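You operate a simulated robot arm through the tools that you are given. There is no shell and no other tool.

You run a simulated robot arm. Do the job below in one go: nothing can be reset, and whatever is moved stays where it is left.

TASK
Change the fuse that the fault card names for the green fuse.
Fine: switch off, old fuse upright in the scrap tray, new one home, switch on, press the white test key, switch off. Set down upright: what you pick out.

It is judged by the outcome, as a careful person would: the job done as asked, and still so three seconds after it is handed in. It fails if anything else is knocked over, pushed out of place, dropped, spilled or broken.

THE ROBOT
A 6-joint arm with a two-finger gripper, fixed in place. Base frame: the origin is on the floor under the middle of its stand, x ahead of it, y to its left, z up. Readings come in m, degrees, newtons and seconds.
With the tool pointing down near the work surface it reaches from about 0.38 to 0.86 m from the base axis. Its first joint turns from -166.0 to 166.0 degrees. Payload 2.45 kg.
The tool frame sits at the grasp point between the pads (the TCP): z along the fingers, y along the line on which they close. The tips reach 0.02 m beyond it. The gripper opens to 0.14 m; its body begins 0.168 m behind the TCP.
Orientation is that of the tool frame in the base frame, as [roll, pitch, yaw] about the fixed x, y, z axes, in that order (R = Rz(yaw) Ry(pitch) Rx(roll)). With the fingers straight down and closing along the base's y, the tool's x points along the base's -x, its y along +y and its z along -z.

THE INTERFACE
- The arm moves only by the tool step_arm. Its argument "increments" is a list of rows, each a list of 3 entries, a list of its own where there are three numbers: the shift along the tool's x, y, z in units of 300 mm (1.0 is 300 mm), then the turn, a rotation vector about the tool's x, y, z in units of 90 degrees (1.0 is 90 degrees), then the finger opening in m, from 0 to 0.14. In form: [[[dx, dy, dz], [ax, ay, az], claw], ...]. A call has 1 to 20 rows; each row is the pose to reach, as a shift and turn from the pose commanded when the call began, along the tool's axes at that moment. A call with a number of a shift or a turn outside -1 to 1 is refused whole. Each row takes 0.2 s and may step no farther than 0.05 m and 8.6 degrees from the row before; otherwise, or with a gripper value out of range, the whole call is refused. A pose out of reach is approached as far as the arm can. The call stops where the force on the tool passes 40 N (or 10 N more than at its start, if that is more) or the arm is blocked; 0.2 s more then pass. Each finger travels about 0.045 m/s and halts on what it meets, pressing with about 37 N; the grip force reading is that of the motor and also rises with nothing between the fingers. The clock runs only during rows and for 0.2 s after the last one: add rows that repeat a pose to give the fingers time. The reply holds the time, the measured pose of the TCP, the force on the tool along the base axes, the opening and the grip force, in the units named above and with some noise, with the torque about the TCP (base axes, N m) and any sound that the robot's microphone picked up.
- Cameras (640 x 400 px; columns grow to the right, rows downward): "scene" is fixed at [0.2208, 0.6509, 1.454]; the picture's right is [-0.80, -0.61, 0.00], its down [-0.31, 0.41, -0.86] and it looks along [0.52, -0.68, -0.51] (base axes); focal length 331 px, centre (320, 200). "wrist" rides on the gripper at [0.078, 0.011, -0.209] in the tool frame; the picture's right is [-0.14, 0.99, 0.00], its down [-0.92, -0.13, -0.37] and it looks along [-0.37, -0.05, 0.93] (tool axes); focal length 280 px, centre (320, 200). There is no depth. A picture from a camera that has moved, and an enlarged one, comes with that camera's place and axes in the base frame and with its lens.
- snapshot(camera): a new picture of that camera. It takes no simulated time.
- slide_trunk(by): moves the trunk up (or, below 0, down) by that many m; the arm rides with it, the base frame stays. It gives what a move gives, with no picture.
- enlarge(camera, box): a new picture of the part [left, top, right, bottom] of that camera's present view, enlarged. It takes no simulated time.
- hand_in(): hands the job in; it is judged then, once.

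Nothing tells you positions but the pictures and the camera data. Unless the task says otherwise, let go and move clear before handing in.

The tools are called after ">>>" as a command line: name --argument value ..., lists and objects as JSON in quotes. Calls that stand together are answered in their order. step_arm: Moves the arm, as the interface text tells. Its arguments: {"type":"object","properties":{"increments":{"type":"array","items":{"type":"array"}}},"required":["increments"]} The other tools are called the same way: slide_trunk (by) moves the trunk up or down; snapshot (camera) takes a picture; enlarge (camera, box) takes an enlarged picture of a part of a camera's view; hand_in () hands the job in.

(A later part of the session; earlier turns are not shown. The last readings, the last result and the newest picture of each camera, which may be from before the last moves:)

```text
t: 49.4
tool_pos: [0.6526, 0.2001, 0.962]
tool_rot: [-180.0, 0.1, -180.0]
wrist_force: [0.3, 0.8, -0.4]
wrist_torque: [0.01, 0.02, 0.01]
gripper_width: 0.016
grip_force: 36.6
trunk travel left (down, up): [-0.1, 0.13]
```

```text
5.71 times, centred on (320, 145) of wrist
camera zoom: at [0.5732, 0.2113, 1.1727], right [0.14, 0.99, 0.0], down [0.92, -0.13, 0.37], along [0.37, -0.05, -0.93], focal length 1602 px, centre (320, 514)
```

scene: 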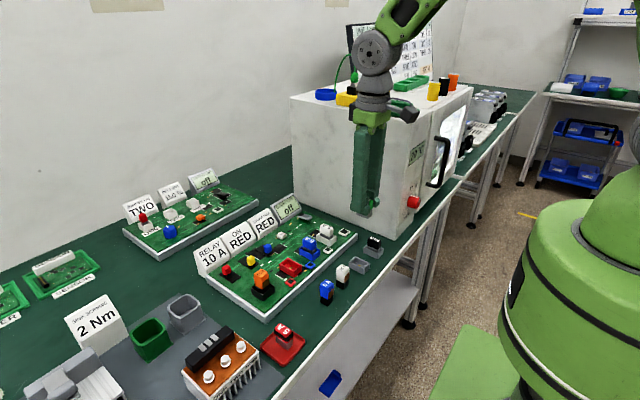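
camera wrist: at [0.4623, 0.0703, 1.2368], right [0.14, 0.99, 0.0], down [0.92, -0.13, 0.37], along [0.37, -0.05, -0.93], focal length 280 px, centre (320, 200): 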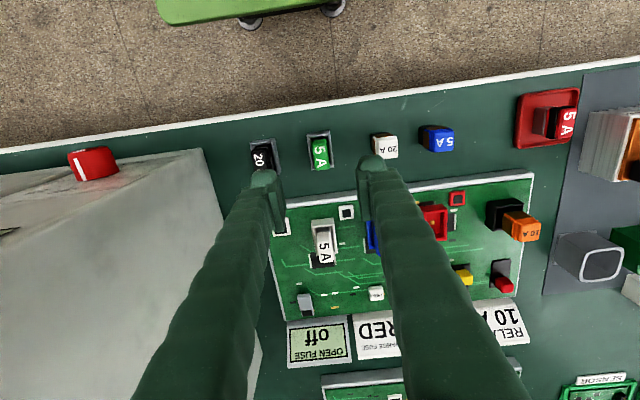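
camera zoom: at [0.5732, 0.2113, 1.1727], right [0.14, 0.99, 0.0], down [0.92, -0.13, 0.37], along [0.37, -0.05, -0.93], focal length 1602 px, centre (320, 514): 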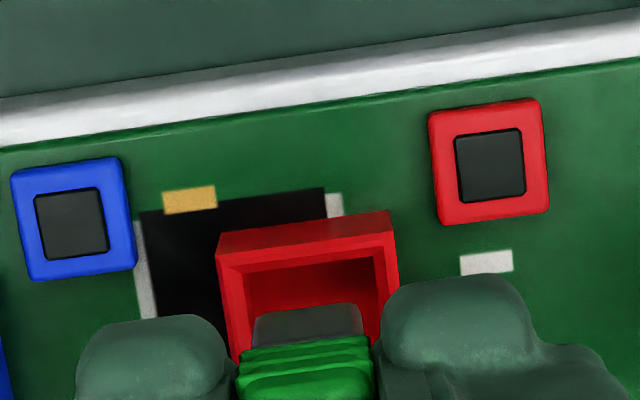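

I need a better read on the clearance between the fuse body and the socket's inner wall, so I'll zoom in more tightly from both cameras.

>>> enlarge --camera "wrist" --box '[300, 145, 345, 175]'

>>> enlarge --camera "scene" --box '[296, 246, 326, 278]'

```text
13.33 times, centred on (322, 160) of wrist
camera zoom: at [0.5732, 0.2113, 1.1727], right [0.14, 0.99, 0.0], down [0.92, -0.13, 0.37], along [0.37, -0.05, -0.93], focal length 3738 px, centre (287, 733)
```

zoom: 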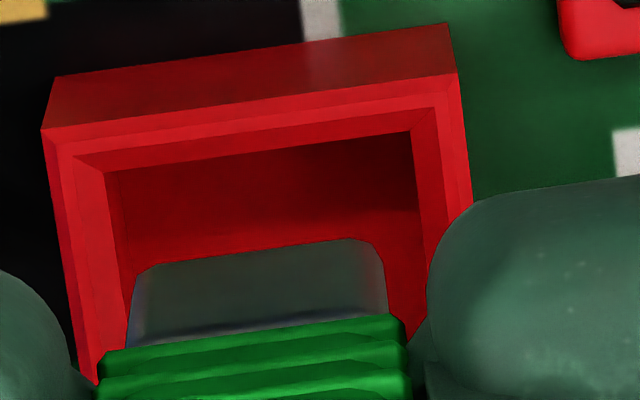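

```text
12.50 times, centred on (311, 262) of scene
camera zoom: at [0.2208, 0.6509, 1.454], right [-0.8, -0.61, 0.0], down [-0.31, 0.41, -0.86], along [0.52, -0.68, -0.51], focal length 4138 px, centre (432, -575)
```

zoom: 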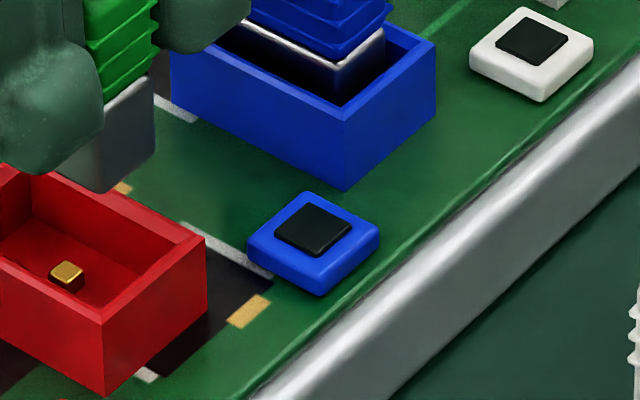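

The socket has a chamfered rim, and y is well centred. To judge x I'll measure the fuse body's length on the red fuse in the tray, and check how the seated fuses sit in their sockets.

>>> enlarge --camera "scene" --box '[260, 315, 310, 360]'

>>> enlarge --camera "scene" --box '[312, 220, 342, 250]'

>>> enlarge --camera "scene" --box '[358, 230, 388, 260]'

>>> enlarge --camera "wrist" --box '[255, 155, 305, 215]'

```text
8.89 times, centred on (285, 338) of scene
camera zoom: at [0.2208, 0.6509, 1.454], right [-0.8, -0.61, 0.0], down [-0.31, 0.41, -0.86], along [0.52, -0.68, -0.51], focal length 2943 px, centre (631, -1022)
```

zoom: 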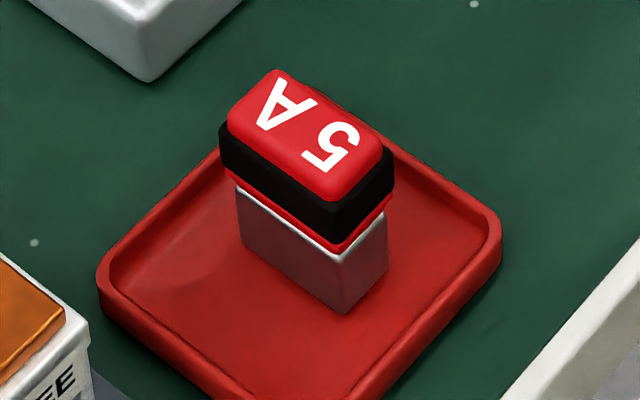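

```text
13.33 times, centred on (327, 235) of scene
camera zoom: at [0.2208, 0.6509, 1.454], right [-0.8, -0.61, 0.0], down [-0.31, 0.41, -0.86], along [0.52, -0.68, -0.51], focal length 4414 px, centre (227, -267)
```

zoom: 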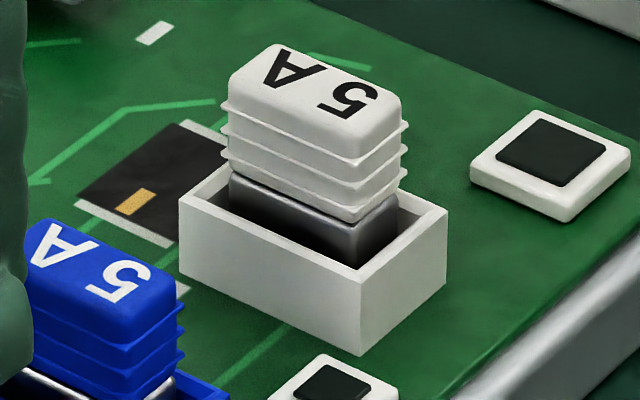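

```text
13.33 times, centred on (373, 245) of scene
camera zoom: at [0.2208, 0.6509, 1.454], right [-0.8, -0.61, 0.0], down [-0.31, 0.41, -0.86], along [0.52, -0.68, -0.51], focal length 4414 px, centre (-387, -400)
```

zoom: 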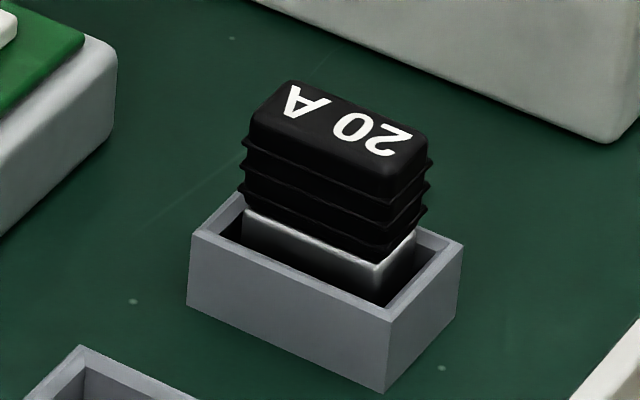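

```text
6.67 times, centred on (280, 185) of wrist
camera zoom: at [0.5732, 0.2113, 1.1727], right [0.14, 0.99, 0.0], down [0.92, -0.13, 0.37], along [0.37, -0.05, -0.93], focal length 1869 px, centre (587, 300)
```

zoom: 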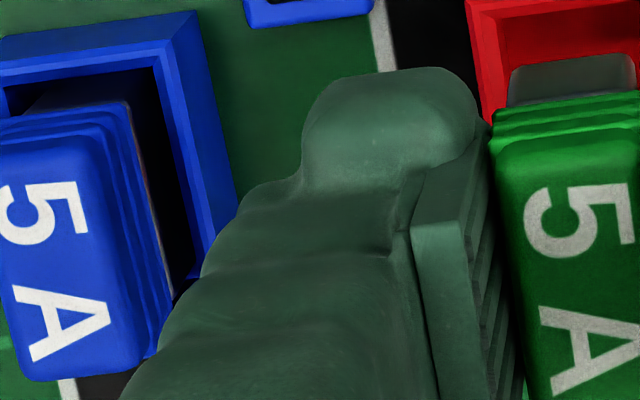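

The fuse body is about 32 mm long and the socket about 40 mm inside, so the front gap should be about 4 mm. I measure only 1.5 mm. I'll shift about 2.3 mm in +x and recheck.

>>> step_arm --increments '[[[-0.004, 0, 0], [0, 0, 0], 0.0], [[-0.0077, 0, 0], [0, 0, 0], 0.0], [[-0.0077, 0, 0], [0, 0, 0], 0.0], [[-0.0077, 0, 0], [0, 0, 0], 0.0]]'

>>> enlarge --camera "wrist" --box '[300, 145, 345, 175]'

>>> enlarge --camera "wrist" --box '[240, 90, 400, 230]'

>>> enlarge --camera "scene" --box '[280, 246, 310, 278]'

```text
t: 50.4
tool_pos: [0.6549, 0.2014, 0.9643]
tool_rot: [180.0, 0.2, 180.0]
wrist_force: [0.6, 0.0, 0.4]
wrist_torque: [-0.02, -0.02, -0.02]
gripper_width: 0.0161
grip_force: 37.0
trunk travel left (down, up): [-0.1, 0.13]
```

```text
13.33 times, centred on (322, 160) of wrist
camera zoom: at [0.5755, 0.2117, 1.1732], right [0.14, 0.99, 0.0], down [0.92, -0.13, 0.37], along [0.37, -0.05, -0.93], focal length 3738 px, centre (287, 733)
```

zoom: 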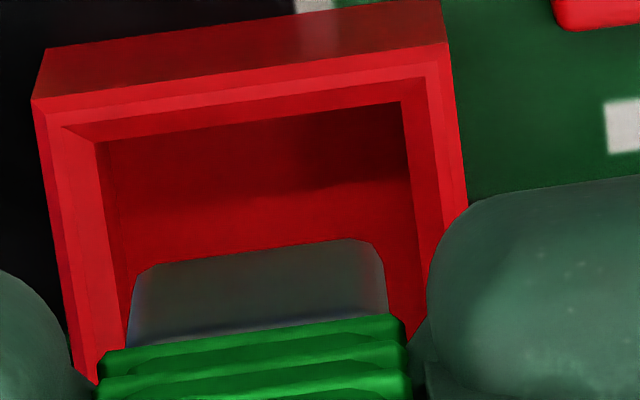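

```text
2.86 times, centred on (320, 160) of wrist
camera zoom: at [0.5755, 0.2117, 1.1732], right [0.14, 0.99, 0.0], down [0.92, -0.13, 0.37], along [0.37, -0.05, -0.93], focal length 801 px, centre (320, 314)
```

zoom: 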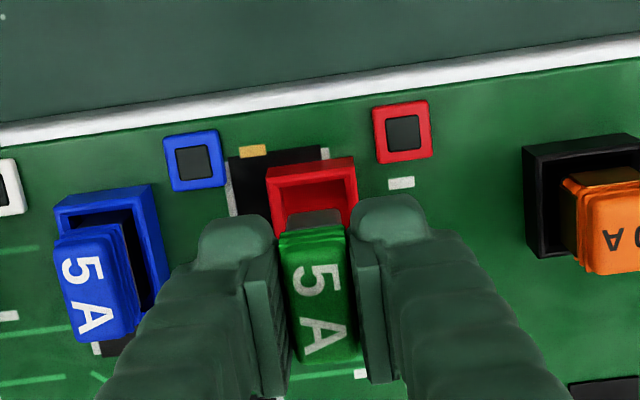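

```text
12.50 times, centred on (295, 262) of scene
camera zoom: at [0.2208, 0.6509, 1.454], right [-0.8, -0.61, 0.0], down [-0.31, 0.41, -0.86], along [0.52, -0.68, -0.51], focal length 4138 px, centre (632, -575)
```

zoom: 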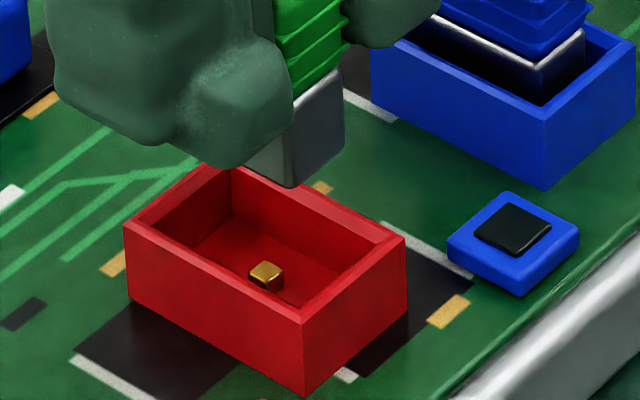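

The front gap is now about 3.5 mm, close to centred, and y is centred within about 0.3 mm. I'll lower the fuse into the socket in small steps while watching the force.

>>> step_arm --increments '[[[0, 0, 0.015], [0, 0, 0], 0.0], [[0, 0, 0.03], [0, 0, 0], 0.0], [[0, 0, 0.045], [0, 0, 0], 0.0], [[0, 0, 0.06], [0, 0, 0], 0.0], [[0, 0, 0.075], [0, 0, 0], 0.0], [[0, 0, 0.085], [0, 0, 0], 0.0], [[0, 0, 0.085], [0, 0, 0], 0.0]]'

>>> enlarge --camera "wrist" --box '[300, 145, 345, 175]'

>>> enlarge --camera "scene" --box '[275, 240, 310, 278]'

```text
t: 52.0
tool_pos: [0.6556, 0.2003, 0.9367]
tool_rot: [179.9, 0.1, 180.0]
wrist_force: [-0.8, 0.0, -0.3]
wrist_torque: [0.0, 0.0, 0.0]
gripper_width: 0.0163
grip_force: 36.1
trunk travel left (down, up): [-0.1, 0.13]
```

```text
13.33 times, centred on (322, 160) of wrist
camera zoom: at [0.5756, 0.2116, 1.1473], right [0.14, 0.99, 0.0], down [0.92, -0.13, 0.37], along [0.37, -0.05, -0.93], focal length 3738 px, centre (287, 733)
```

zoom: 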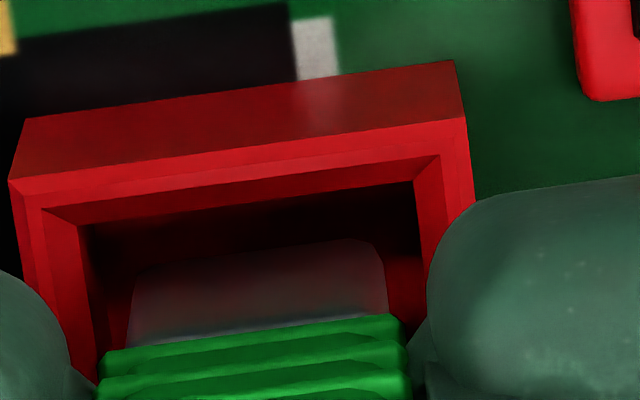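

```text
10.53 times, centred on (292, 259) of scene
camera zoom: at [0.2208, 0.6509, 1.454], right [-0.8, -0.61, 0.0], down [-0.31, 0.41, -0.86], along [0.52, -0.68, -0.51], focal length 3485 px, centre (610, -421)
```

zoom: 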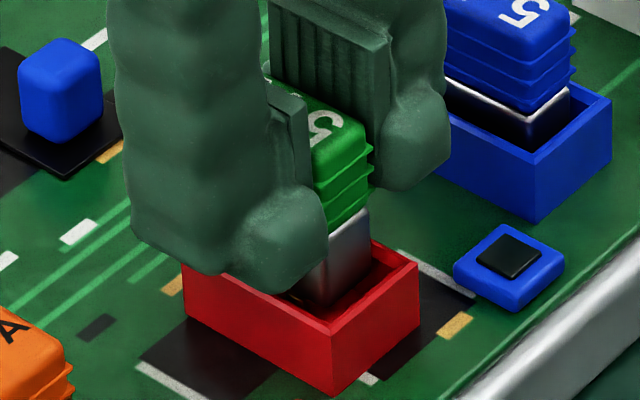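

The body has entered the socket cleanly with no contact force. I'll continue down in 2 mm steps to seat it.

>>> step_arm --increments '[[[0, 0, 0.006], [0, 0, 0], 0.0], [[0, 0, 0.012], [0, 0, 0], 0.0], [[0, 0, 0.018], [0, 0, 0], 0.0], [[0, 0, 0.024], [0, 0, 0], 0.0], [[0, 0, 0.03], [0, 0, 0], 0.0], [[0, 0, 0.03], [0, 0, 0], 0.0]]'

>>> enlarge --camera "wrist" --box '[300, 145, 345, 175]'

>>> enlarge --camera "scene" --box '[275, 240, 310, 278]'

```text
t: 53.4
tool_pos: [0.6546, 0.2005, 0.9283]
tool_rot: [-180.0, 0.0, -179.9]
wrist_force: [0.1, -0.1, -0.2]
wrist_torque: [0.01, 0.03, 0.01]
gripper_width: 0.0158
grip_force: 36.9
trunk travel left (down, up): [-0.1, 0.13]
```

```text
13.33 times, centred on (322, 160) of wrist
camera zoom: at [0.5754, 0.2118, 1.1392], right [0.14, 0.99, 0.0], down [0.92, -0.13, 0.37], along [0.37, -0.05, -0.93], focal length 3738 px, centre (287, 733)
```

zoom: 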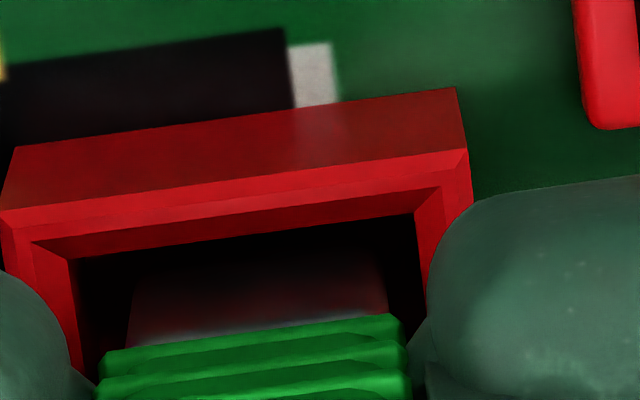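

```text
10.53 times, centred on (292, 259) of scene
camera zoom: at [0.2208, 0.6509, 1.454], right [-0.8, -0.61, 0.0], down [-0.31, 0.41, -0.86], along [0.52, -0.68, -0.51], focal length 3485 px, centre (610, -421)
```

zoom: 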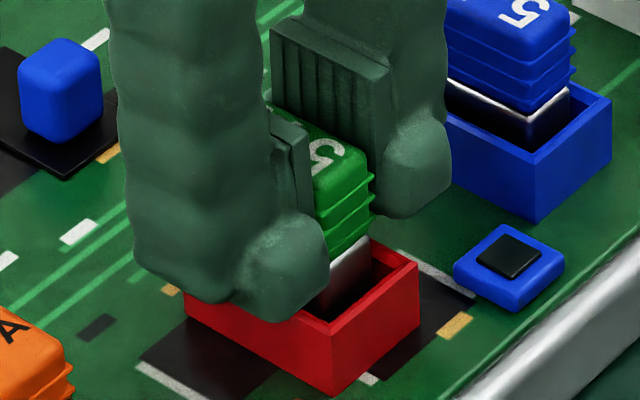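

>>> step_arm --increments '[[[0, 0, 0.004], [0, 0, 0], 0.0], [[0, 0, 0.008], [0, 0, 0], 0.0], [[0, 0, 0.008], [0, 0, 0], 0.0]]'

```text
t: 54.2
tool_pos: [0.6541, 0.2011, 0.9268]
tool_rot: [-179.9, 0.0, -179.9]
wrist_force: [-0.9, -0.2, -1.3]
wrist_torque: [-0.02, 0.04, -0.03]
gripper_width: 0.0161
grip_force: 36.8
trunk travel left (down, up): [-0.1, 0.13]
```

>>> step_arm --increments '[[[0, 0, 0.004], [0, 0, 0], 0.0], [[0, 0, 0.008], [0, 0, 0], 0.0], [[0, 0, 0.008], [0, 0, 0], 0.0]]'

>>> enlarge --camera "scene" --box '[275, 240, 310, 278]'

```text
t: 55.0
tool_pos: [0.6547, 0.2013, 0.9238]
tool_rot: [179.9, 0.1, -180.0]
wrist_force: [-0.3, -0.2, -0.6]
wrist_torque: [-0.01, 0.0, 0.03]
gripper_width: 0.0161
grip_force: 36.9
trunk travel left (down, up): [-0.1, 0.13]
```

```text
10.53 times, centred on (292, 259) of scene
camera zoom: at [0.2208, 0.6509, 1.454], right [-0.8, -0.61, 0.0], down [-0.31, 0.41, -0.86], along [0.52, -0.68, -0.51], focal length 3485 px, centre (610, -421)
```

zoom: 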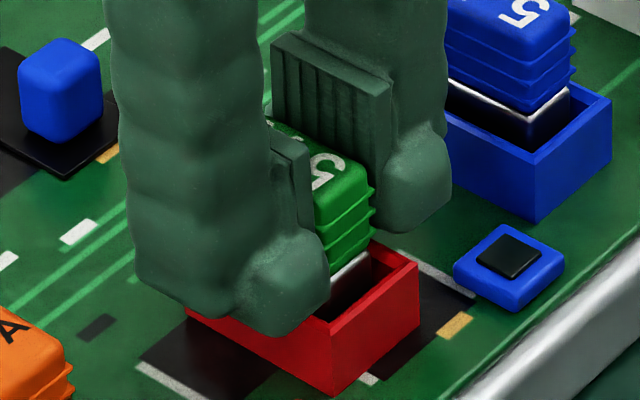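

>>> step_arm --increments '[[[0, 0, 0.0035], [0, 0, 0], 0.0], [[0, 0, 0.0035], [0, 0, 0], 0.0]]'

>>> enlarge --camera "scene" --box '[290, 248, 315, 276]'

>>> enlarge --camera "wrist" --box '[280, 140, 360, 195]'

```text
t: 55.6
tool_pos: [0.6543, 0.2005, 0.9241]
tool_rot: [180.0, 0.0, -179.9]
wrist_force: [-2.6, 0.0, 4.5]
wrist_torque: [0.04, 0.08, 0.02]
gripper_width: 0.0161
grip_force: 36.7
trunk travel left (down, up): [-0.1, 0.13]
```

```text
14.29 times, centred on (302, 262) of scene
camera zoom: at [0.2208, 0.6509, 1.454], right [-0.8, -0.61, 0.0], down [-0.31, 0.41, -0.86], along [0.52, -0.68, -0.51], focal length 4730 px, centre (570, -686)
```

zoom: 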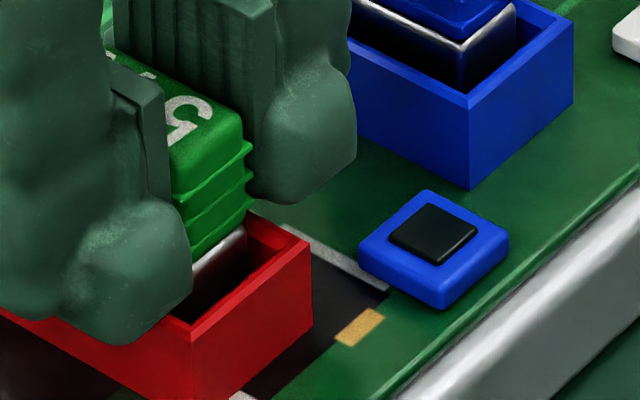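

```text
7.27 times, centred on (320, 168) of wrist
camera zoom: at [0.5753, 0.2115, 1.1341], right [0.14, 0.99, 0.0], down [0.92, -0.13, 0.37], along [0.37, -0.05, -0.93], focal length 2039 px, centre (320, 436)
```

zoom: 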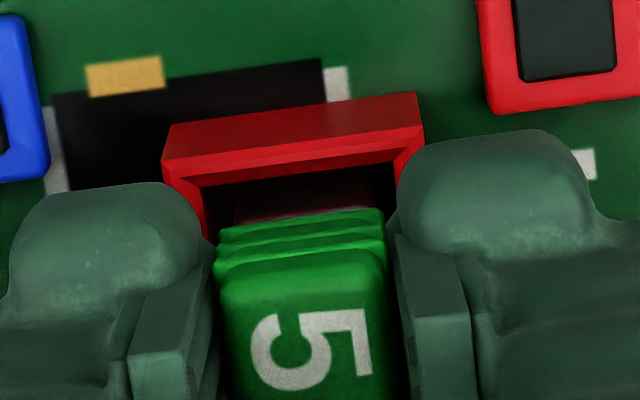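

First contact is 4.5 N, and the cap's height above the rim now matches the seated blue fuse. I'll press a little more to be sure it is fully home.

>>> step_arm --increments '[[[0, 0, 0.002], [0, 0, 0], 0.0], [[0, 0, 0.004], [0, 0, 0], 0.0], [[0, 0, 0.004], [0, 0, 0], 0.0]]'

>>> enlarge --camera "scene" --box '[290, 248, 315, 276]'

```text
t: 56.4
tool_pos: [0.6543, 0.2014, 0.9233]
tool_rot: [179.9, 0.3, -179.9]
wrist_force: [5.2, -3.3, 20.5]
wrist_torque: [-0.11, -0.14, -0.01]
gripper_width: 0.0162
grip_force: 37.3
trunk travel left (down, up): [-0.1, 0.13]
```

```text
14.29 times, centred on (302, 262) of scene
camera zoom: at [0.2208, 0.6509, 1.454], right [-0.8, -0.61, 0.0], down [-0.31, 0.41, -0.86], along [0.52, -0.68, -0.51], focal length 4730 px, centre (570, -686)
```

zoom: 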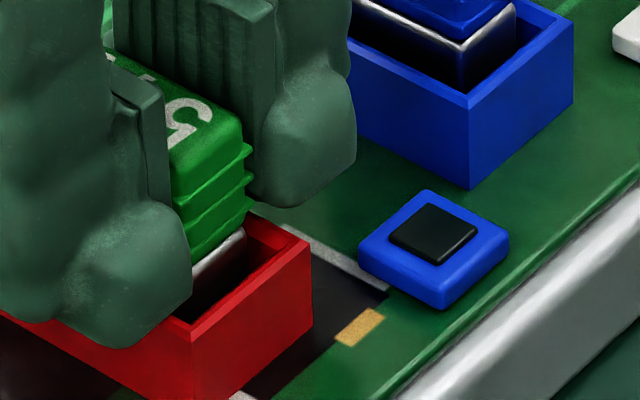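

Force rises to 20 N with no further travel, so it has bottomed. I'll ease off slightly, open, lift clear and check that it looks home like its neighbours.

>>> step_arm --increments '[[[0, 0, -0.003], [0, 0, 0], 0.0], [[0, 0, -0.003], [0, 0, 0], 0.018], [[0, 0, -0.003], [0, 0, 0], 0.024], [[0, 0, -0.003], [0, 0, 0], 0.03], [[0, 0, -0.003], [0, 0, 0], 0.036], [[0, 0, -0.003], [0, 0, 0], 0.036], [[0, 0, -0.05], [0, 0, 0], 0.036], [[0, 0, -0.13], [0, 0, 0], 0.036], [[0, 0, -0.25], [0, 0, 0], 0.036], [[0, 0, -0.4], [0, 0, 0], 0.036], [[0, 0, -0.4], [0, 0, 0], 0.036]]'

>>> enlarge --camera "scene" --box '[275, 235, 325, 280]'

>>> enlarge --camera "wrist" --box '[240, 90, 400, 230]'

>>> snapshot --camera "scene"

```text
t: 58.8
tool_pos: [0.6549, 0.1989, 1.0422]
tool_rot: [-180.0, 0.1, -180.0]
wrist_force: [0.1, -0.7, 0.6]
wrist_torque: [0.01, 0.03, 0.03]
gripper_width: 0.0361
grip_force: 0.1
trunk travel left (down, up): [-0.1, 0.13]
```

```text
8.89 times, centred on (300, 258) of scene
camera zoom: at [0.2208, 0.6509, 1.454], right [-0.8, -0.61, 0.0], down [-0.31, 0.41, -0.86], along [0.52, -0.68, -0.51], focal length 2943 px, centre (498, -311)
```

zoom: 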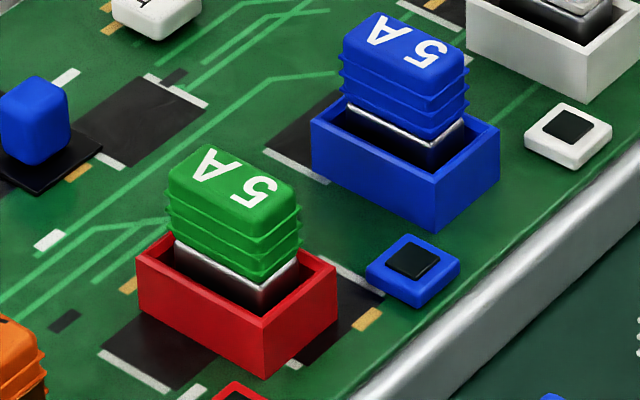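

```text
2.86 times, centred on (320, 160) of wrist
camera zoom: at [0.5762, 0.2094, 1.252], right [0.14, 0.99, 0.0], down [0.92, -0.13, 0.37], along [0.37, -0.05, -0.93], focal length 801 px, centre (320, 314)
```

zoom: 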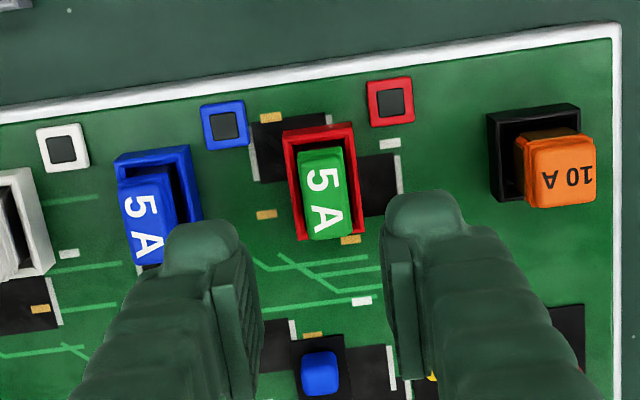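

```text
taken
```

scene: 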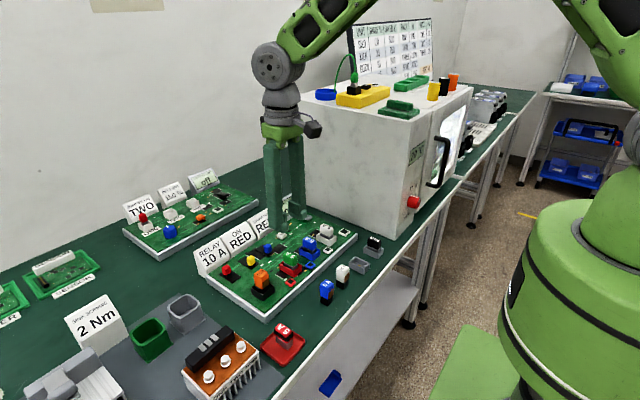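

The green fuse sits at the same height and position in its socket as the blue one. Next I'll close the fingers and move over the rocker with the same 20° tilt, ready to press its raised grey end (x ≈ 0.747–0.76) to switch on.

>>> step_arm --increments '[[[0, 0, -0.02], [0, 0, 0], 0.02], [[-0.05, -0.08, -0.02], [0, 0, 0], 0.0], [[-0.11, -0.18, -0.02], [0, 0, 0], 0.0], [[-0.17, -0.28, 0.0], [0, 0, 0], 0.0], [[-0.23, -0.38, 0.02], [0, 0, 0], 0.0], [[-0.29, -0.47, 0.05], [0, 0, 0], 0.0], [[-0.345, -0.55, 0.08], [0, 0, 0], 0.0], [[-0.377, -0.597, 0.1], [0, 0, 0], 0.0], [[-0.377, -0.597, 0.1], [0, -0.08, 0], 0.0], [[-0.377, -0.597, 0.1], [0, -0.16, 0], 0.0], [[-0.377, -0.597, 0.1], [0, -0.222, 0], 0.0], [[-0.377, -0.597, 0.1], [0, -0.222, 0], 0.0]]'

>>> enlarge --camera "wrist" --box '[240, 100, 400, 240]'

>>> enlarge --camera "scene" --box '[270, 170, 350, 240]'

```text
t: 61.4
tool_pos: [0.7686, 0.0226, 1.0133]
tool_rot: [180.0, 20.1, 179.9]
wrist_force: [0.0, 0.1, 0.5]
wrist_torque: [0.0, -0.02, 0.04]
gripper_width: 0.0
grip_force: 29.5
trunk travel left (down, up): [-0.1, 0.13]
```

```text
2.86 times, centred on (320, 170) of wrist
camera zoom: at [0.6222, 0.0335, 1.1836], right [0.13, 0.99, 0.05], down [0.74, -0.13, 0.66], along [0.66, -0.05, -0.75], focal length 801 px, centre (320, 286)
```

zoom: 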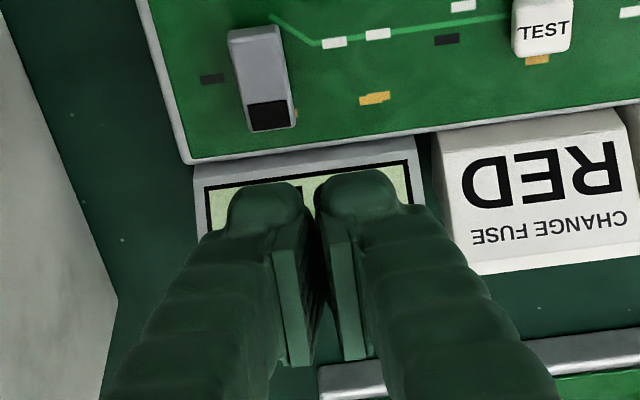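

```text
5.71 times, centred on (310, 205) of scene
camera zoom: at [0.2208, 0.6509, 1.454], right [-0.8, -0.61, 0.0], down [-0.31, 0.41, -0.86], along [0.52, -0.68, -0.51], focal length 1892 px, centre (377, 171)
```

zoom: 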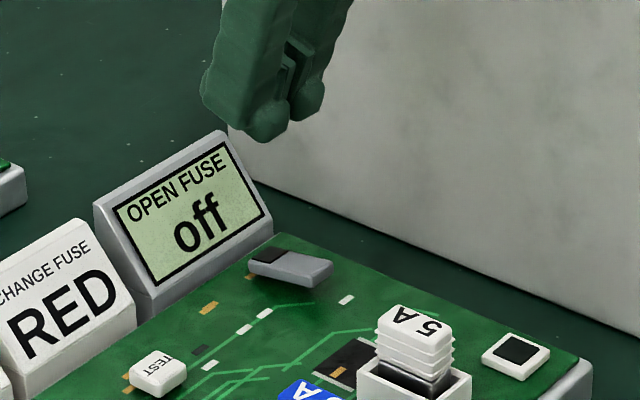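

The pose is good. I'll descend to just above the grey end.

>>> step_arm --increments '[[[0.02, -0.003, 0.055], [0, 0, 0], 0.0], [[0.05, -0.003, 0.137], [0, 0, 0], 0.0], [[0.08, -0.003, 0.22], [0, 0, 0], 0.0], [[0.095, -0.003, 0.261], [0, 0, 0], 0.0], [[0.1018, -0.003, 0.2798], [0, 0, 0], 0.0], [[0.1018, -0.003, 0.2798], [0, 0, 0], 0.0]]'

>>> enlarge --camera "wrist" --box '[240, 100, 400, 240]'

>>> enlarge --camera "scene" --box '[280, 190, 330, 230]'

```text
t: 62.8
tool_pos: [0.7685, 0.0224, 0.9236]
tool_rot: [-180.0, 20.1, 180.0]
wrist_force: [-0.3, 1.0, 0.8]
wrist_torque: [0.0, -0.01, -0.02]
gripper_width: 0.0
grip_force: 29.2
trunk travel left (down, up): [-0.1, 0.13]
```

```text
2.86 times, centred on (320, 170) of wrist
camera zoom: at [0.6222, 0.0324, 1.0949], right [0.13, 0.99, 0.05], down [0.74, -0.13, 0.66], along [0.66, -0.05, -0.75], focal length 801 px, centre (320, 286)
```

zoom: 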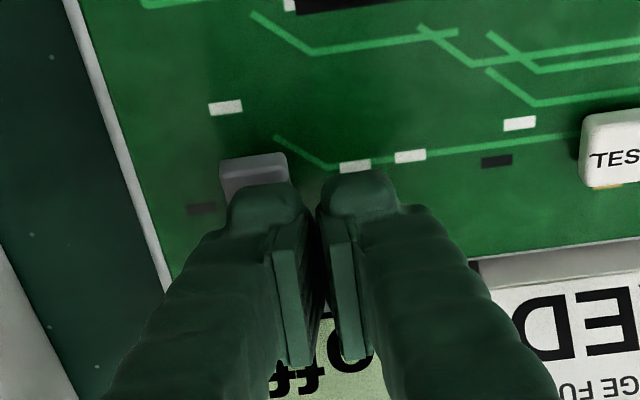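

```text
10.00 times, centred on (305, 210) of scene
camera zoom: at [0.2208, 0.6509, 1.454], right [-0.8, -0.61, 0.0], down [-0.31, 0.41, -0.86], along [0.52, -0.68, -0.51], focal length 3311 px, centre (470, 100)
```

zoom: 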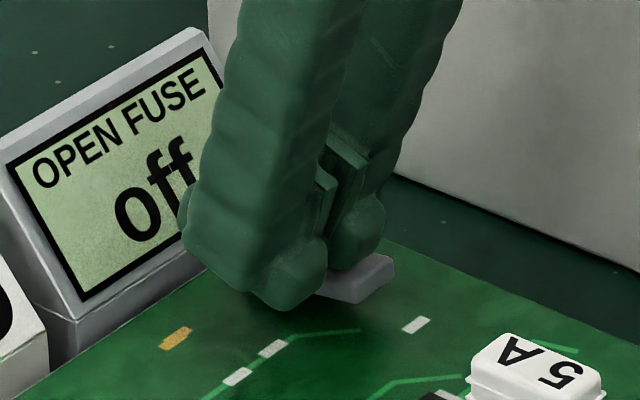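

>>> step_arm --increments '[[[0.0023, 0, 0.0063], [0, 0, 0], 0.0], [[0.0046, 0, 0.0125], [0, 0, 0], 0.0], [[0.0068, 0, 0.0188], [0, 0, 0], 0.0], [[0.0091, 0, 0.0251], [0, 0, 0], 0.0], [[0.0091, 0, 0.0251], [0, 0, 0], 0.0]]'

>>> enlarge --camera "scene" --box '[270, 190, 360, 280]'

```text
t: 64.0
tool_pos: [0.7677, 0.0205, 0.9158]
tool_rot: [-180.0, 20.2, -179.9]
wrist_force: [-1.4, 1.9, 7.0]
wrist_torque: [-0.01, 0.07, -0.01]
gripper_width: 0.0002
grip_force: 29.4
trunk travel left (down, up): [-0.1, 0.13]
```

```text
4.44 times, centred on (315, 235) of scene
camera zoom: at [0.2208, 0.6509, 1.454], right [-0.8, -0.61, 0.0], down [-0.31, 0.41, -0.86], along [0.52, -0.68, -0.51], focal length 1471 px, centre (342, 44)
```

zoom: 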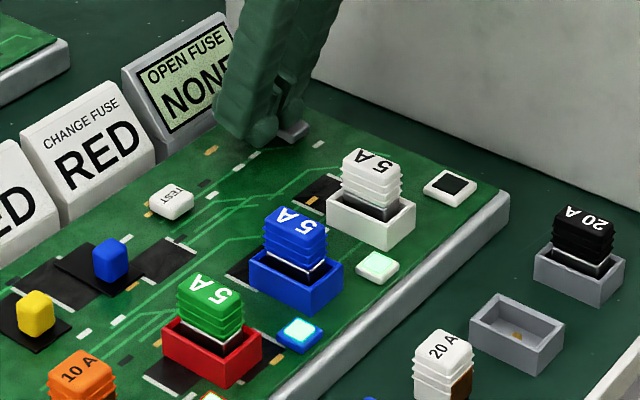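

The board is on, the display reads "OPEN FUSE NONE" and the lamps are lit, so the new fuse is making contact. I'll lift away and check that it holds.

>>> step_arm --increments '[[[-0.02, 0, -0.05], [0, 0, 0], 0.0], [[-0.057, 0, -0.157], [0, 0, 0], 0.0], [[-0.09, 0, -0.25], [0, 0, 0], 0.0], [[-0.1, 0, -0.29], [0, 0.08, 0], 0.0], [[-0.1, 0, -0.29], [0, 0.16, 0], 0.0], [[-0.1, 0, -0.29], [0, 0.222, 0], 0.0], [[-0.1, 0, -0.29], [0, 0.222, 0], 0.0]]'

>>> enlarge --camera "scene" --box '[250, 190, 360, 300]'

>>> snapshot --camera "wrist"

```text
t: 65.6
tool_pos: [0.7666, 0.0212, 1.0067]
tool_rot: [180.0, 0.0, 179.9]
wrist_force: [-0.5, 0.1, 0.2]
wrist_torque: [0.0, 0.02, -0.01]
gripper_width: 0.0
grip_force: 29.6
trunk travel left (down, up): [-0.1, 0.13]
```

```text
3.64 times, centred on (305, 245) of scene
camera zoom: at [0.2208, 0.6509, 1.454], right [-0.8, -0.61, 0.0], down [-0.31, 0.41, -0.86], along [0.52, -0.68, -0.51], focal length 1204 px, centre (374, 36)
```

zoom: 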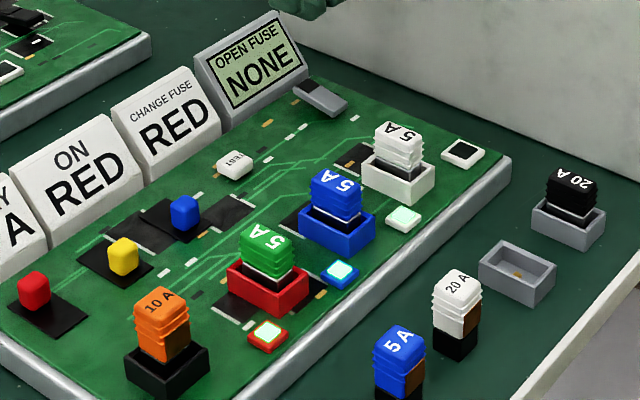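

```text
taken
camera wrist: at [0.6867, 0.0323, 1.2174], right [0.14, 0.99, 0.0], down [0.92, -0.13, 0.37], along [0.37, -0.05, -0.93], focal length 280 px, centre (320, 200)
```

wrist: 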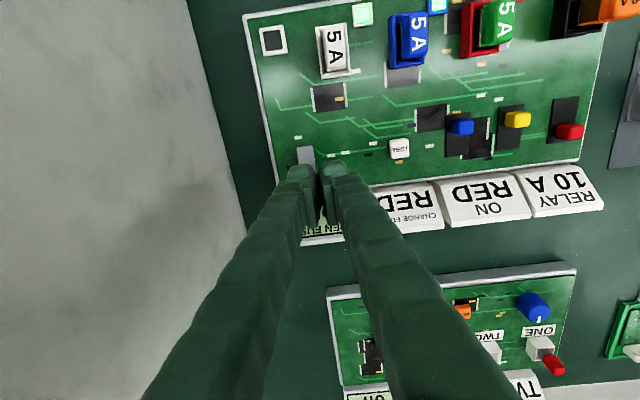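

All three lamps are lit with the rocker on. Next is the white TEST key at about (0.766, 0.115). I'll move so the left fingertip is over it and lower to just above.

>>> step_arm --increments '[[[0, 0.08, 0], [0, 0, 0], 0.0], [[0, 0.18, 0], [0, 0, 0], 0.0], [[0, 0.26, 0], [0, 0, 0], 0.0], [[0, 0.26, 0.08], [0, 0, 0], 0.0], [[0, 0.26, 0.16], [0, 0, 0], 0.0], [[0, 0.26, 0.22], [0, 0, 0], 0.0], [[0, 0.26, 0.245], [0, 0, 0], 0.0], [[0, 0.26, 0.245], [0, 0, 0], 0.0]]'

>>> enlarge --camera "wrist" --box '[240, 80, 420, 240]'

>>> enlarge --camera "scene" --box '[250, 200, 310, 250]'

```text
t: 67.4
tool_pos: [0.7661, 0.1012, 0.9341]
tool_rot: [-180.0, 0.1, 180.0]
wrist_force: [-0.4, 0.1, 0.7]
wrist_torque: [0.02, -0.02, 0.02]
gripper_width: 0.0
grip_force: 29.4
trunk travel left (down, up): [-0.1, 0.13]
```

```text
2.50 times, centred on (330, 160) of wrist
camera zoom: at [0.6862, 0.1115, 1.1438], right [0.14, 0.99, 0.0], down [0.92, -0.13, 0.37], along [0.37, -0.05, -0.93], focal length 701 px, centre (295, 300)
```

zoom: 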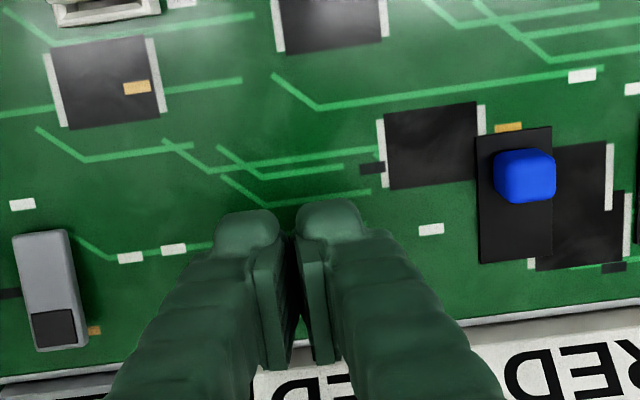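

```text
8.00 times, centred on (280, 225) of scene
camera zoom: at [0.2208, 0.6509, 1.454], right [-0.8, -0.61, 0.0], down [-0.31, 0.41, -0.86], along [0.52, -0.68, -0.51], focal length 2649 px, centre (640, 0)
```

zoom: 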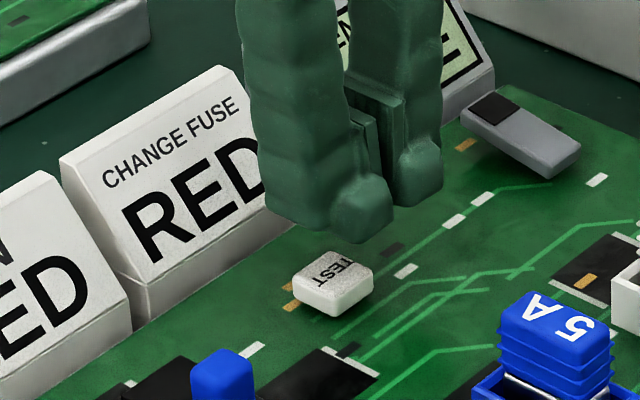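

The fingertip is aligned over the key. I'll press down gently in small steps.

>>> step_arm --increments '[[[0, -0.005, 0.02], [0, 0, 0], 0.0], [[0, -0.005, 0.04], [0, 0, 0], 0.0], [[0, -0.005, 0.053], [0, 0, 0], 0.0], [[0, -0.005, 0.06], [0, 0, 0], 0.0], [[0, -0.005, 0.06], [0, 0, 0], 0.0]]'

>>> enlarge --camera "scene" --box '[250, 190, 350, 280]'

```text
t: 68.6
tool_pos: [0.7661, 0.098, 0.9162]
tool_rot: [180.0, 0.1, 180.0]
wrist_force: [0.2, -0.2, -0.1]
wrist_torque: [0.03, 0.0, -0.02]
gripper_width: 0.0
grip_force: 29.4
trunk travel left (down, up): [-0.1, 0.13]
```

```text
4.44 times, centred on (300, 235) of scene
camera zoom: at [0.2208, 0.6509, 1.454], right [-0.8, -0.61, 0.0], down [-0.31, 0.41, -0.86], along [0.52, -0.68, -0.51], focal length 1471 px, centre (409, 44)
```

zoom: 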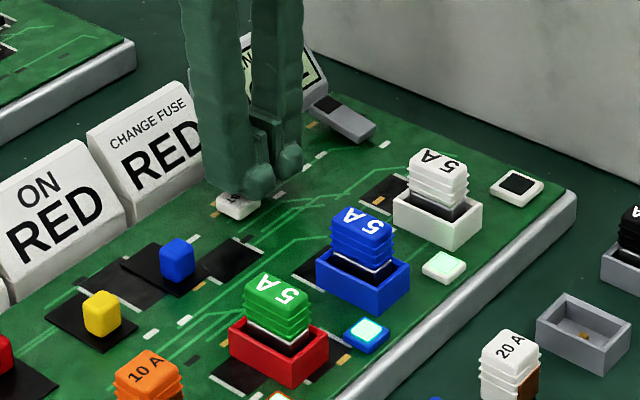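

>>> step_arm --increments '[[[0, 0, 0.004], [0, 0, 0], 0.0], [[0, 0, 0.008], [0, 0, 0], 0.0], [[0, 0, 0.012], [0, 0, 0], 0.0], [[0, 0, 0.012], [0, 0, 0], 0.0]]'

>>> enlarge --camera "scene" --box '[250, 190, 350, 280]'

```text
t: 69.6
tool_pos: [0.7654, 0.0986, 0.913]
tool_rot: [-179.9, 0.0, 180.0]
wrist_force: [0.5, -0.9, 0.4]
wrist_torque: [-0.01, -0.01, 0.01]
gripper_width: 0.0
grip_force: 29.5
trunk travel left (down, up): [-0.1, 0.13]
```

```text
4.44 times, centred on (300, 235) of scene
camera zoom: at [0.2208, 0.6509, 1.454], right [-0.8, -0.61, 0.0], down [-0.31, 0.41, -0.86], along [0.52, -0.68, -0.51], focal length 1471 px, centre (409, 44)
```

zoom: 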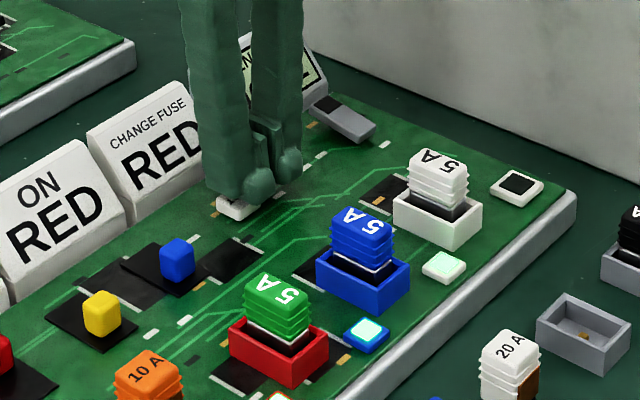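

>>> step_arm --increments '[[[0, 0, 0.004], [0, 0, 0], 0.0], [[0, 0, 0.008], [0, 0, 0], 0.0], [[0, 0, 0.008], [0, 0, 0], 0.0]]'

>>> enlarge --camera "scene" --box '[250, 190, 350, 280]'

```text
t: 70.4
tool_pos: [0.767, 0.0977, 0.9102]
tool_rot: [-179.9, 0.0, 179.9]
wrist_force: [0.0, 0.6, 1.8]
wrist_torque: [0.01, 0.03, -0.02]
gripper_width: 0.0
grip_force: 29.4
trunk travel left (down, up): [-0.1, 0.13]
```

```text
4.44 times, centred on (300, 235) of scene
camera zoom: at [0.2208, 0.6509, 1.454], right [-0.8, -0.61, 0.0], down [-0.31, 0.41, -0.86], along [0.52, -0.68, -0.51], focal length 1471 px, centre (409, 44)
```

zoom: 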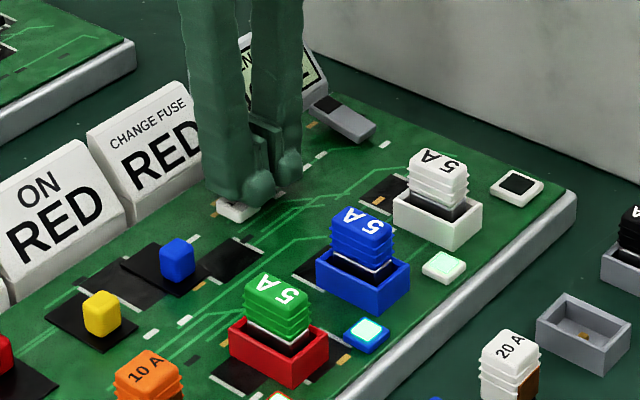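

Light spring contact is starting. The test lamp at the far corner is still dark, so I'll press a little further.

>>> step_arm --increments '[[[0, 0, 0.004], [0, 0, 0], 0.0], [[0, 0, 0.0067], [0, 0, 0], 0.0], [[0, 0, 0.0067], [0, 0, 0], 0.0]]'

>>> enlarge --camera "scene" --box '[250, 190, 350, 280]'

```text
t: 71.2
tool_pos: [0.7661, 0.0975, 0.9076]
tool_rot: [180.0, 0.0, -180.0]
wrist_force: [-0.4, -0.9, 1.9]
wrist_torque: [0.0, 0.02, 0.03]
gripper_width: 0.0
grip_force: 29.2
trunk travel left (down, up): [-0.1, 0.13]
heard: click
```

```text
4.44 times, centred on (300, 235) of scene
camera zoom: at [0.2208, 0.6509, 1.454], right [-0.8, -0.61, 0.0], down [-0.31, 0.41, -0.86], along [0.52, -0.68, -0.51], focal length 1471 px, centre (409, 44)
```

zoom: 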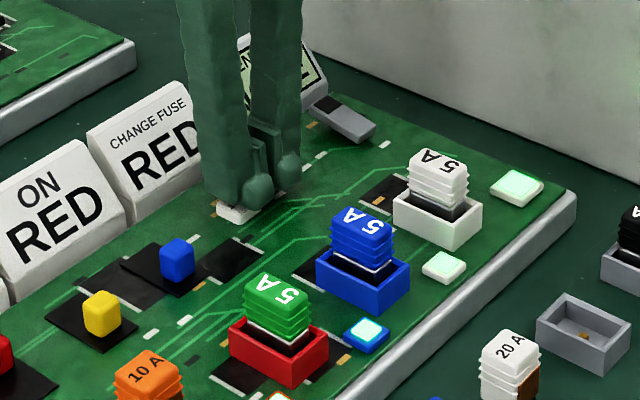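

The key clicked and the test lamp lit. I'll lift off and look at the state.

>>> step_arm --increments '[[[0, 0, -0.03], [0, 0, 0], 0.0], [[0, 0, -0.1], [0, 0, 0], 0.0], [[0, 0, -0.2], [0, 0, 0], 0.0], [[0, 0, -0.32], [0, 0, 0], 0.0], [[0, 0, -0.34], [0, 0, 0], 0.0]]'

>>> enlarge --camera "scene" --box '[240, 180, 370, 300]'

```text
t: 72.4
tool_pos: [0.7641, 0.0977, 1.0098]
tool_rot: [180.0, 0.1, 179.9]
wrist_force: [0.3, 0.1, 0.3]
wrist_torque: [-0.03, -0.01, 0.02]
gripper_width: 0.0
grip_force: 30.0
trunk travel left (down, up): [-0.1, 0.13]
```

```text
3.33 times, centred on (305, 240) of scene
camera zoom: at [0.2208, 0.6509, 1.454], right [-0.8, -0.61, 0.0], down [-0.31, 0.41, -0.86], along [0.52, -0.68, -0.51], focal length 1104 px, centre (370, 67)
```

zoom: 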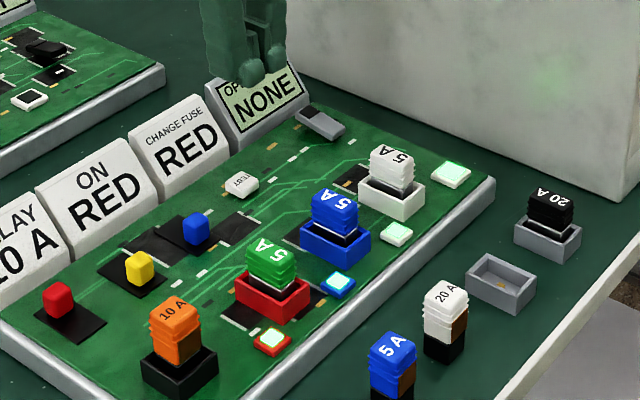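

The test passed: all four lamps are lit and the display reads NONE. The last step is to switch off, pressing the black end of the rocker with the same tilt as before.

>>> step_arm --increments '[[[-0.02, -0.06, 0], [0, 0, 0], 0.0], [[-0.06, -0.16, 0], [0, 0, 0], 0.0], [[-0.09, -0.253, 0], [0, 0, 0], 0.0], [[-0.09, -0.253, 0], [0, -0.08, 0], 0.0], [[-0.09, -0.253, 0], [0, -0.16, 0], 0.0], [[-0.09, -0.253, 0], [0, -0.222, 0], 0.0], [[-0.09, -0.253, 0], [0, -0.222, 0], 0.0]]'

>>> enlarge --camera "wrist" --box '[240, 100, 400, 240]'

```text
t: 74.0
tool_pos: [0.792, 0.0224, 1.0086]
tool_rot: [180.0, 20.2, -179.8]
wrist_force: [0.1, 0.1, 0.0]
wrist_torque: [0.01, -0.01, -0.01]
gripper_width: 0.0
grip_force: 29.3
trunk travel left (down, up): [-0.1, 0.13]
```

```text
2.86 times, centred on (320, 170) of wrist
camera zoom: at [0.6464, 0.0324, 1.1802], right [0.13, 0.99, 0.05], down [0.74, -0.13, 0.66], along [0.66, -0.05, -0.75], focal length 801 px, centre (320, 286)
```

zoom: 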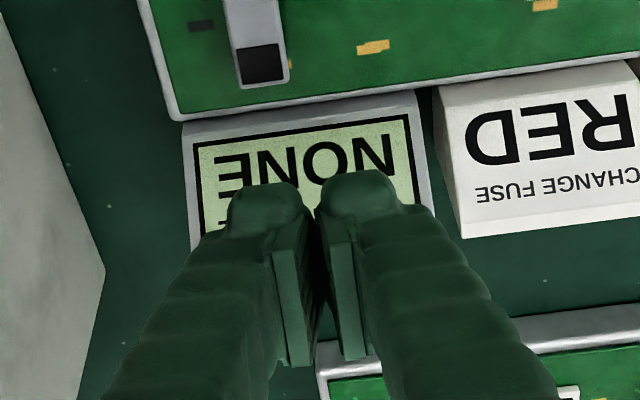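

>>> step_arm --increments '[[[0.02, 0, 0.057], [0, 0, 0], 0.0], [[0.05, 0, 0.142], [0, 0, 0], 0.0], [[0.078, 0, 0.222], [0, 0, 0], 0.0], [[0.092, 0, 0.262], [0, 0, 0], 0.0], [[0.0979, 0, 0.2788], [0, 0, 0], 0.0], [[0.0979, 0, 0.2788], [0, 0, 0], 0.0]]'

>>> enlarge --camera "wrist" --box '[240, 100, 400, 240]'

>>> enlarge --camera "scene" --box '[270, 180, 360, 270]'

```text
t: 75.4
tool_pos: [0.7957, 0.0227, 0.922]
tool_rot: [179.9, 20.1, 179.9]
wrist_force: [-0.1, 0.2, 0.0]
wrist_torque: [0.03, -0.02, 0.03]
gripper_width: 0.0
grip_force: 29.5
trunk travel left (down, up): [-0.1, 0.13]
```

```text
2.86 times, centred on (320, 170) of wrist
camera zoom: at [0.6494, 0.0337, 1.0931], right [0.13, 0.99, 0.05], down [0.74, -0.13, 0.66], along [0.66, -0.05, -0.75], focal length 801 px, centre (320, 286)
```

zoom: 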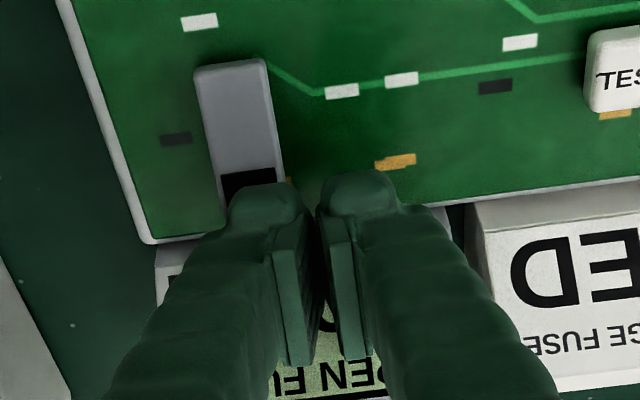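

```text
4.44 times, centred on (315, 225) of scene
camera zoom: at [0.2208, 0.6509, 1.454], right [-0.8, -0.61, 0.0], down [-0.31, 0.41, -0.86], along [0.52, -0.68, -0.51], focal length 1471 px, centre (342, 89)
```

zoom: 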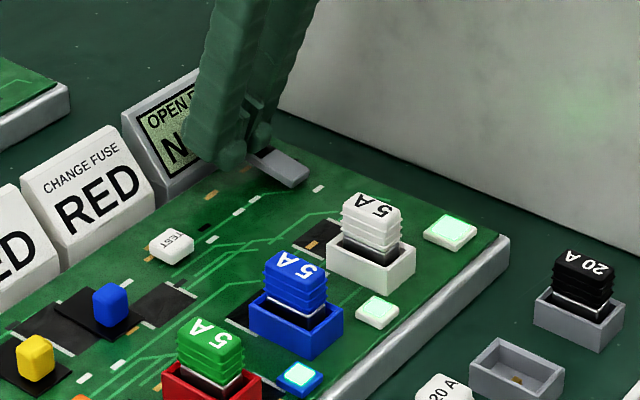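

>>> step_arm --increments '[[[0.0097, 0, 0.0071], [0, 0, 0], 0.0], [[0.012, 0, 0.0134], [0, 0, 0], 0.0], [[0.0142, 0, 0.0197], [0, 0, 0], 0.0], [[0.0154, 0, 0.0228], [0, 0, 0], 0.0], [[0.0154, 0, 0.0228], [0, 0, 0], 0.0]]'

>>> enlarge --camera "scene" --box '[270, 180, 360, 270]'

```text
t: 76.6
tool_pos: [0.7937, 0.0218, 0.9145]
tool_rot: [-179.9, 20.3, 180.0]
wrist_force: [-1.8, -0.5, 17.2]
wrist_torque: [-0.19, 0.16, 0.01]
gripper_width: 0.0
grip_force: 28.8
trunk travel left (down, up): [-0.1, 0.13]
```

```text
4.44 times, centred on (315, 225) of scene
camera zoom: at [0.2208, 0.6509, 1.454], right [-0.8, -0.61, 0.0], down [-0.31, 0.41, -0.86], along [0.52, -0.68, -0.51], focal length 1471 px, centre (342, 89)
```

zoom: 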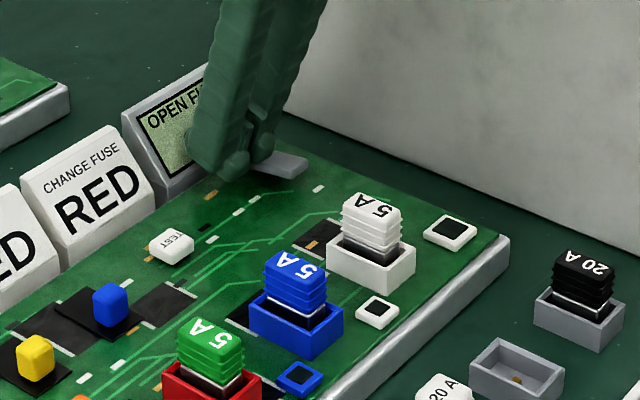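

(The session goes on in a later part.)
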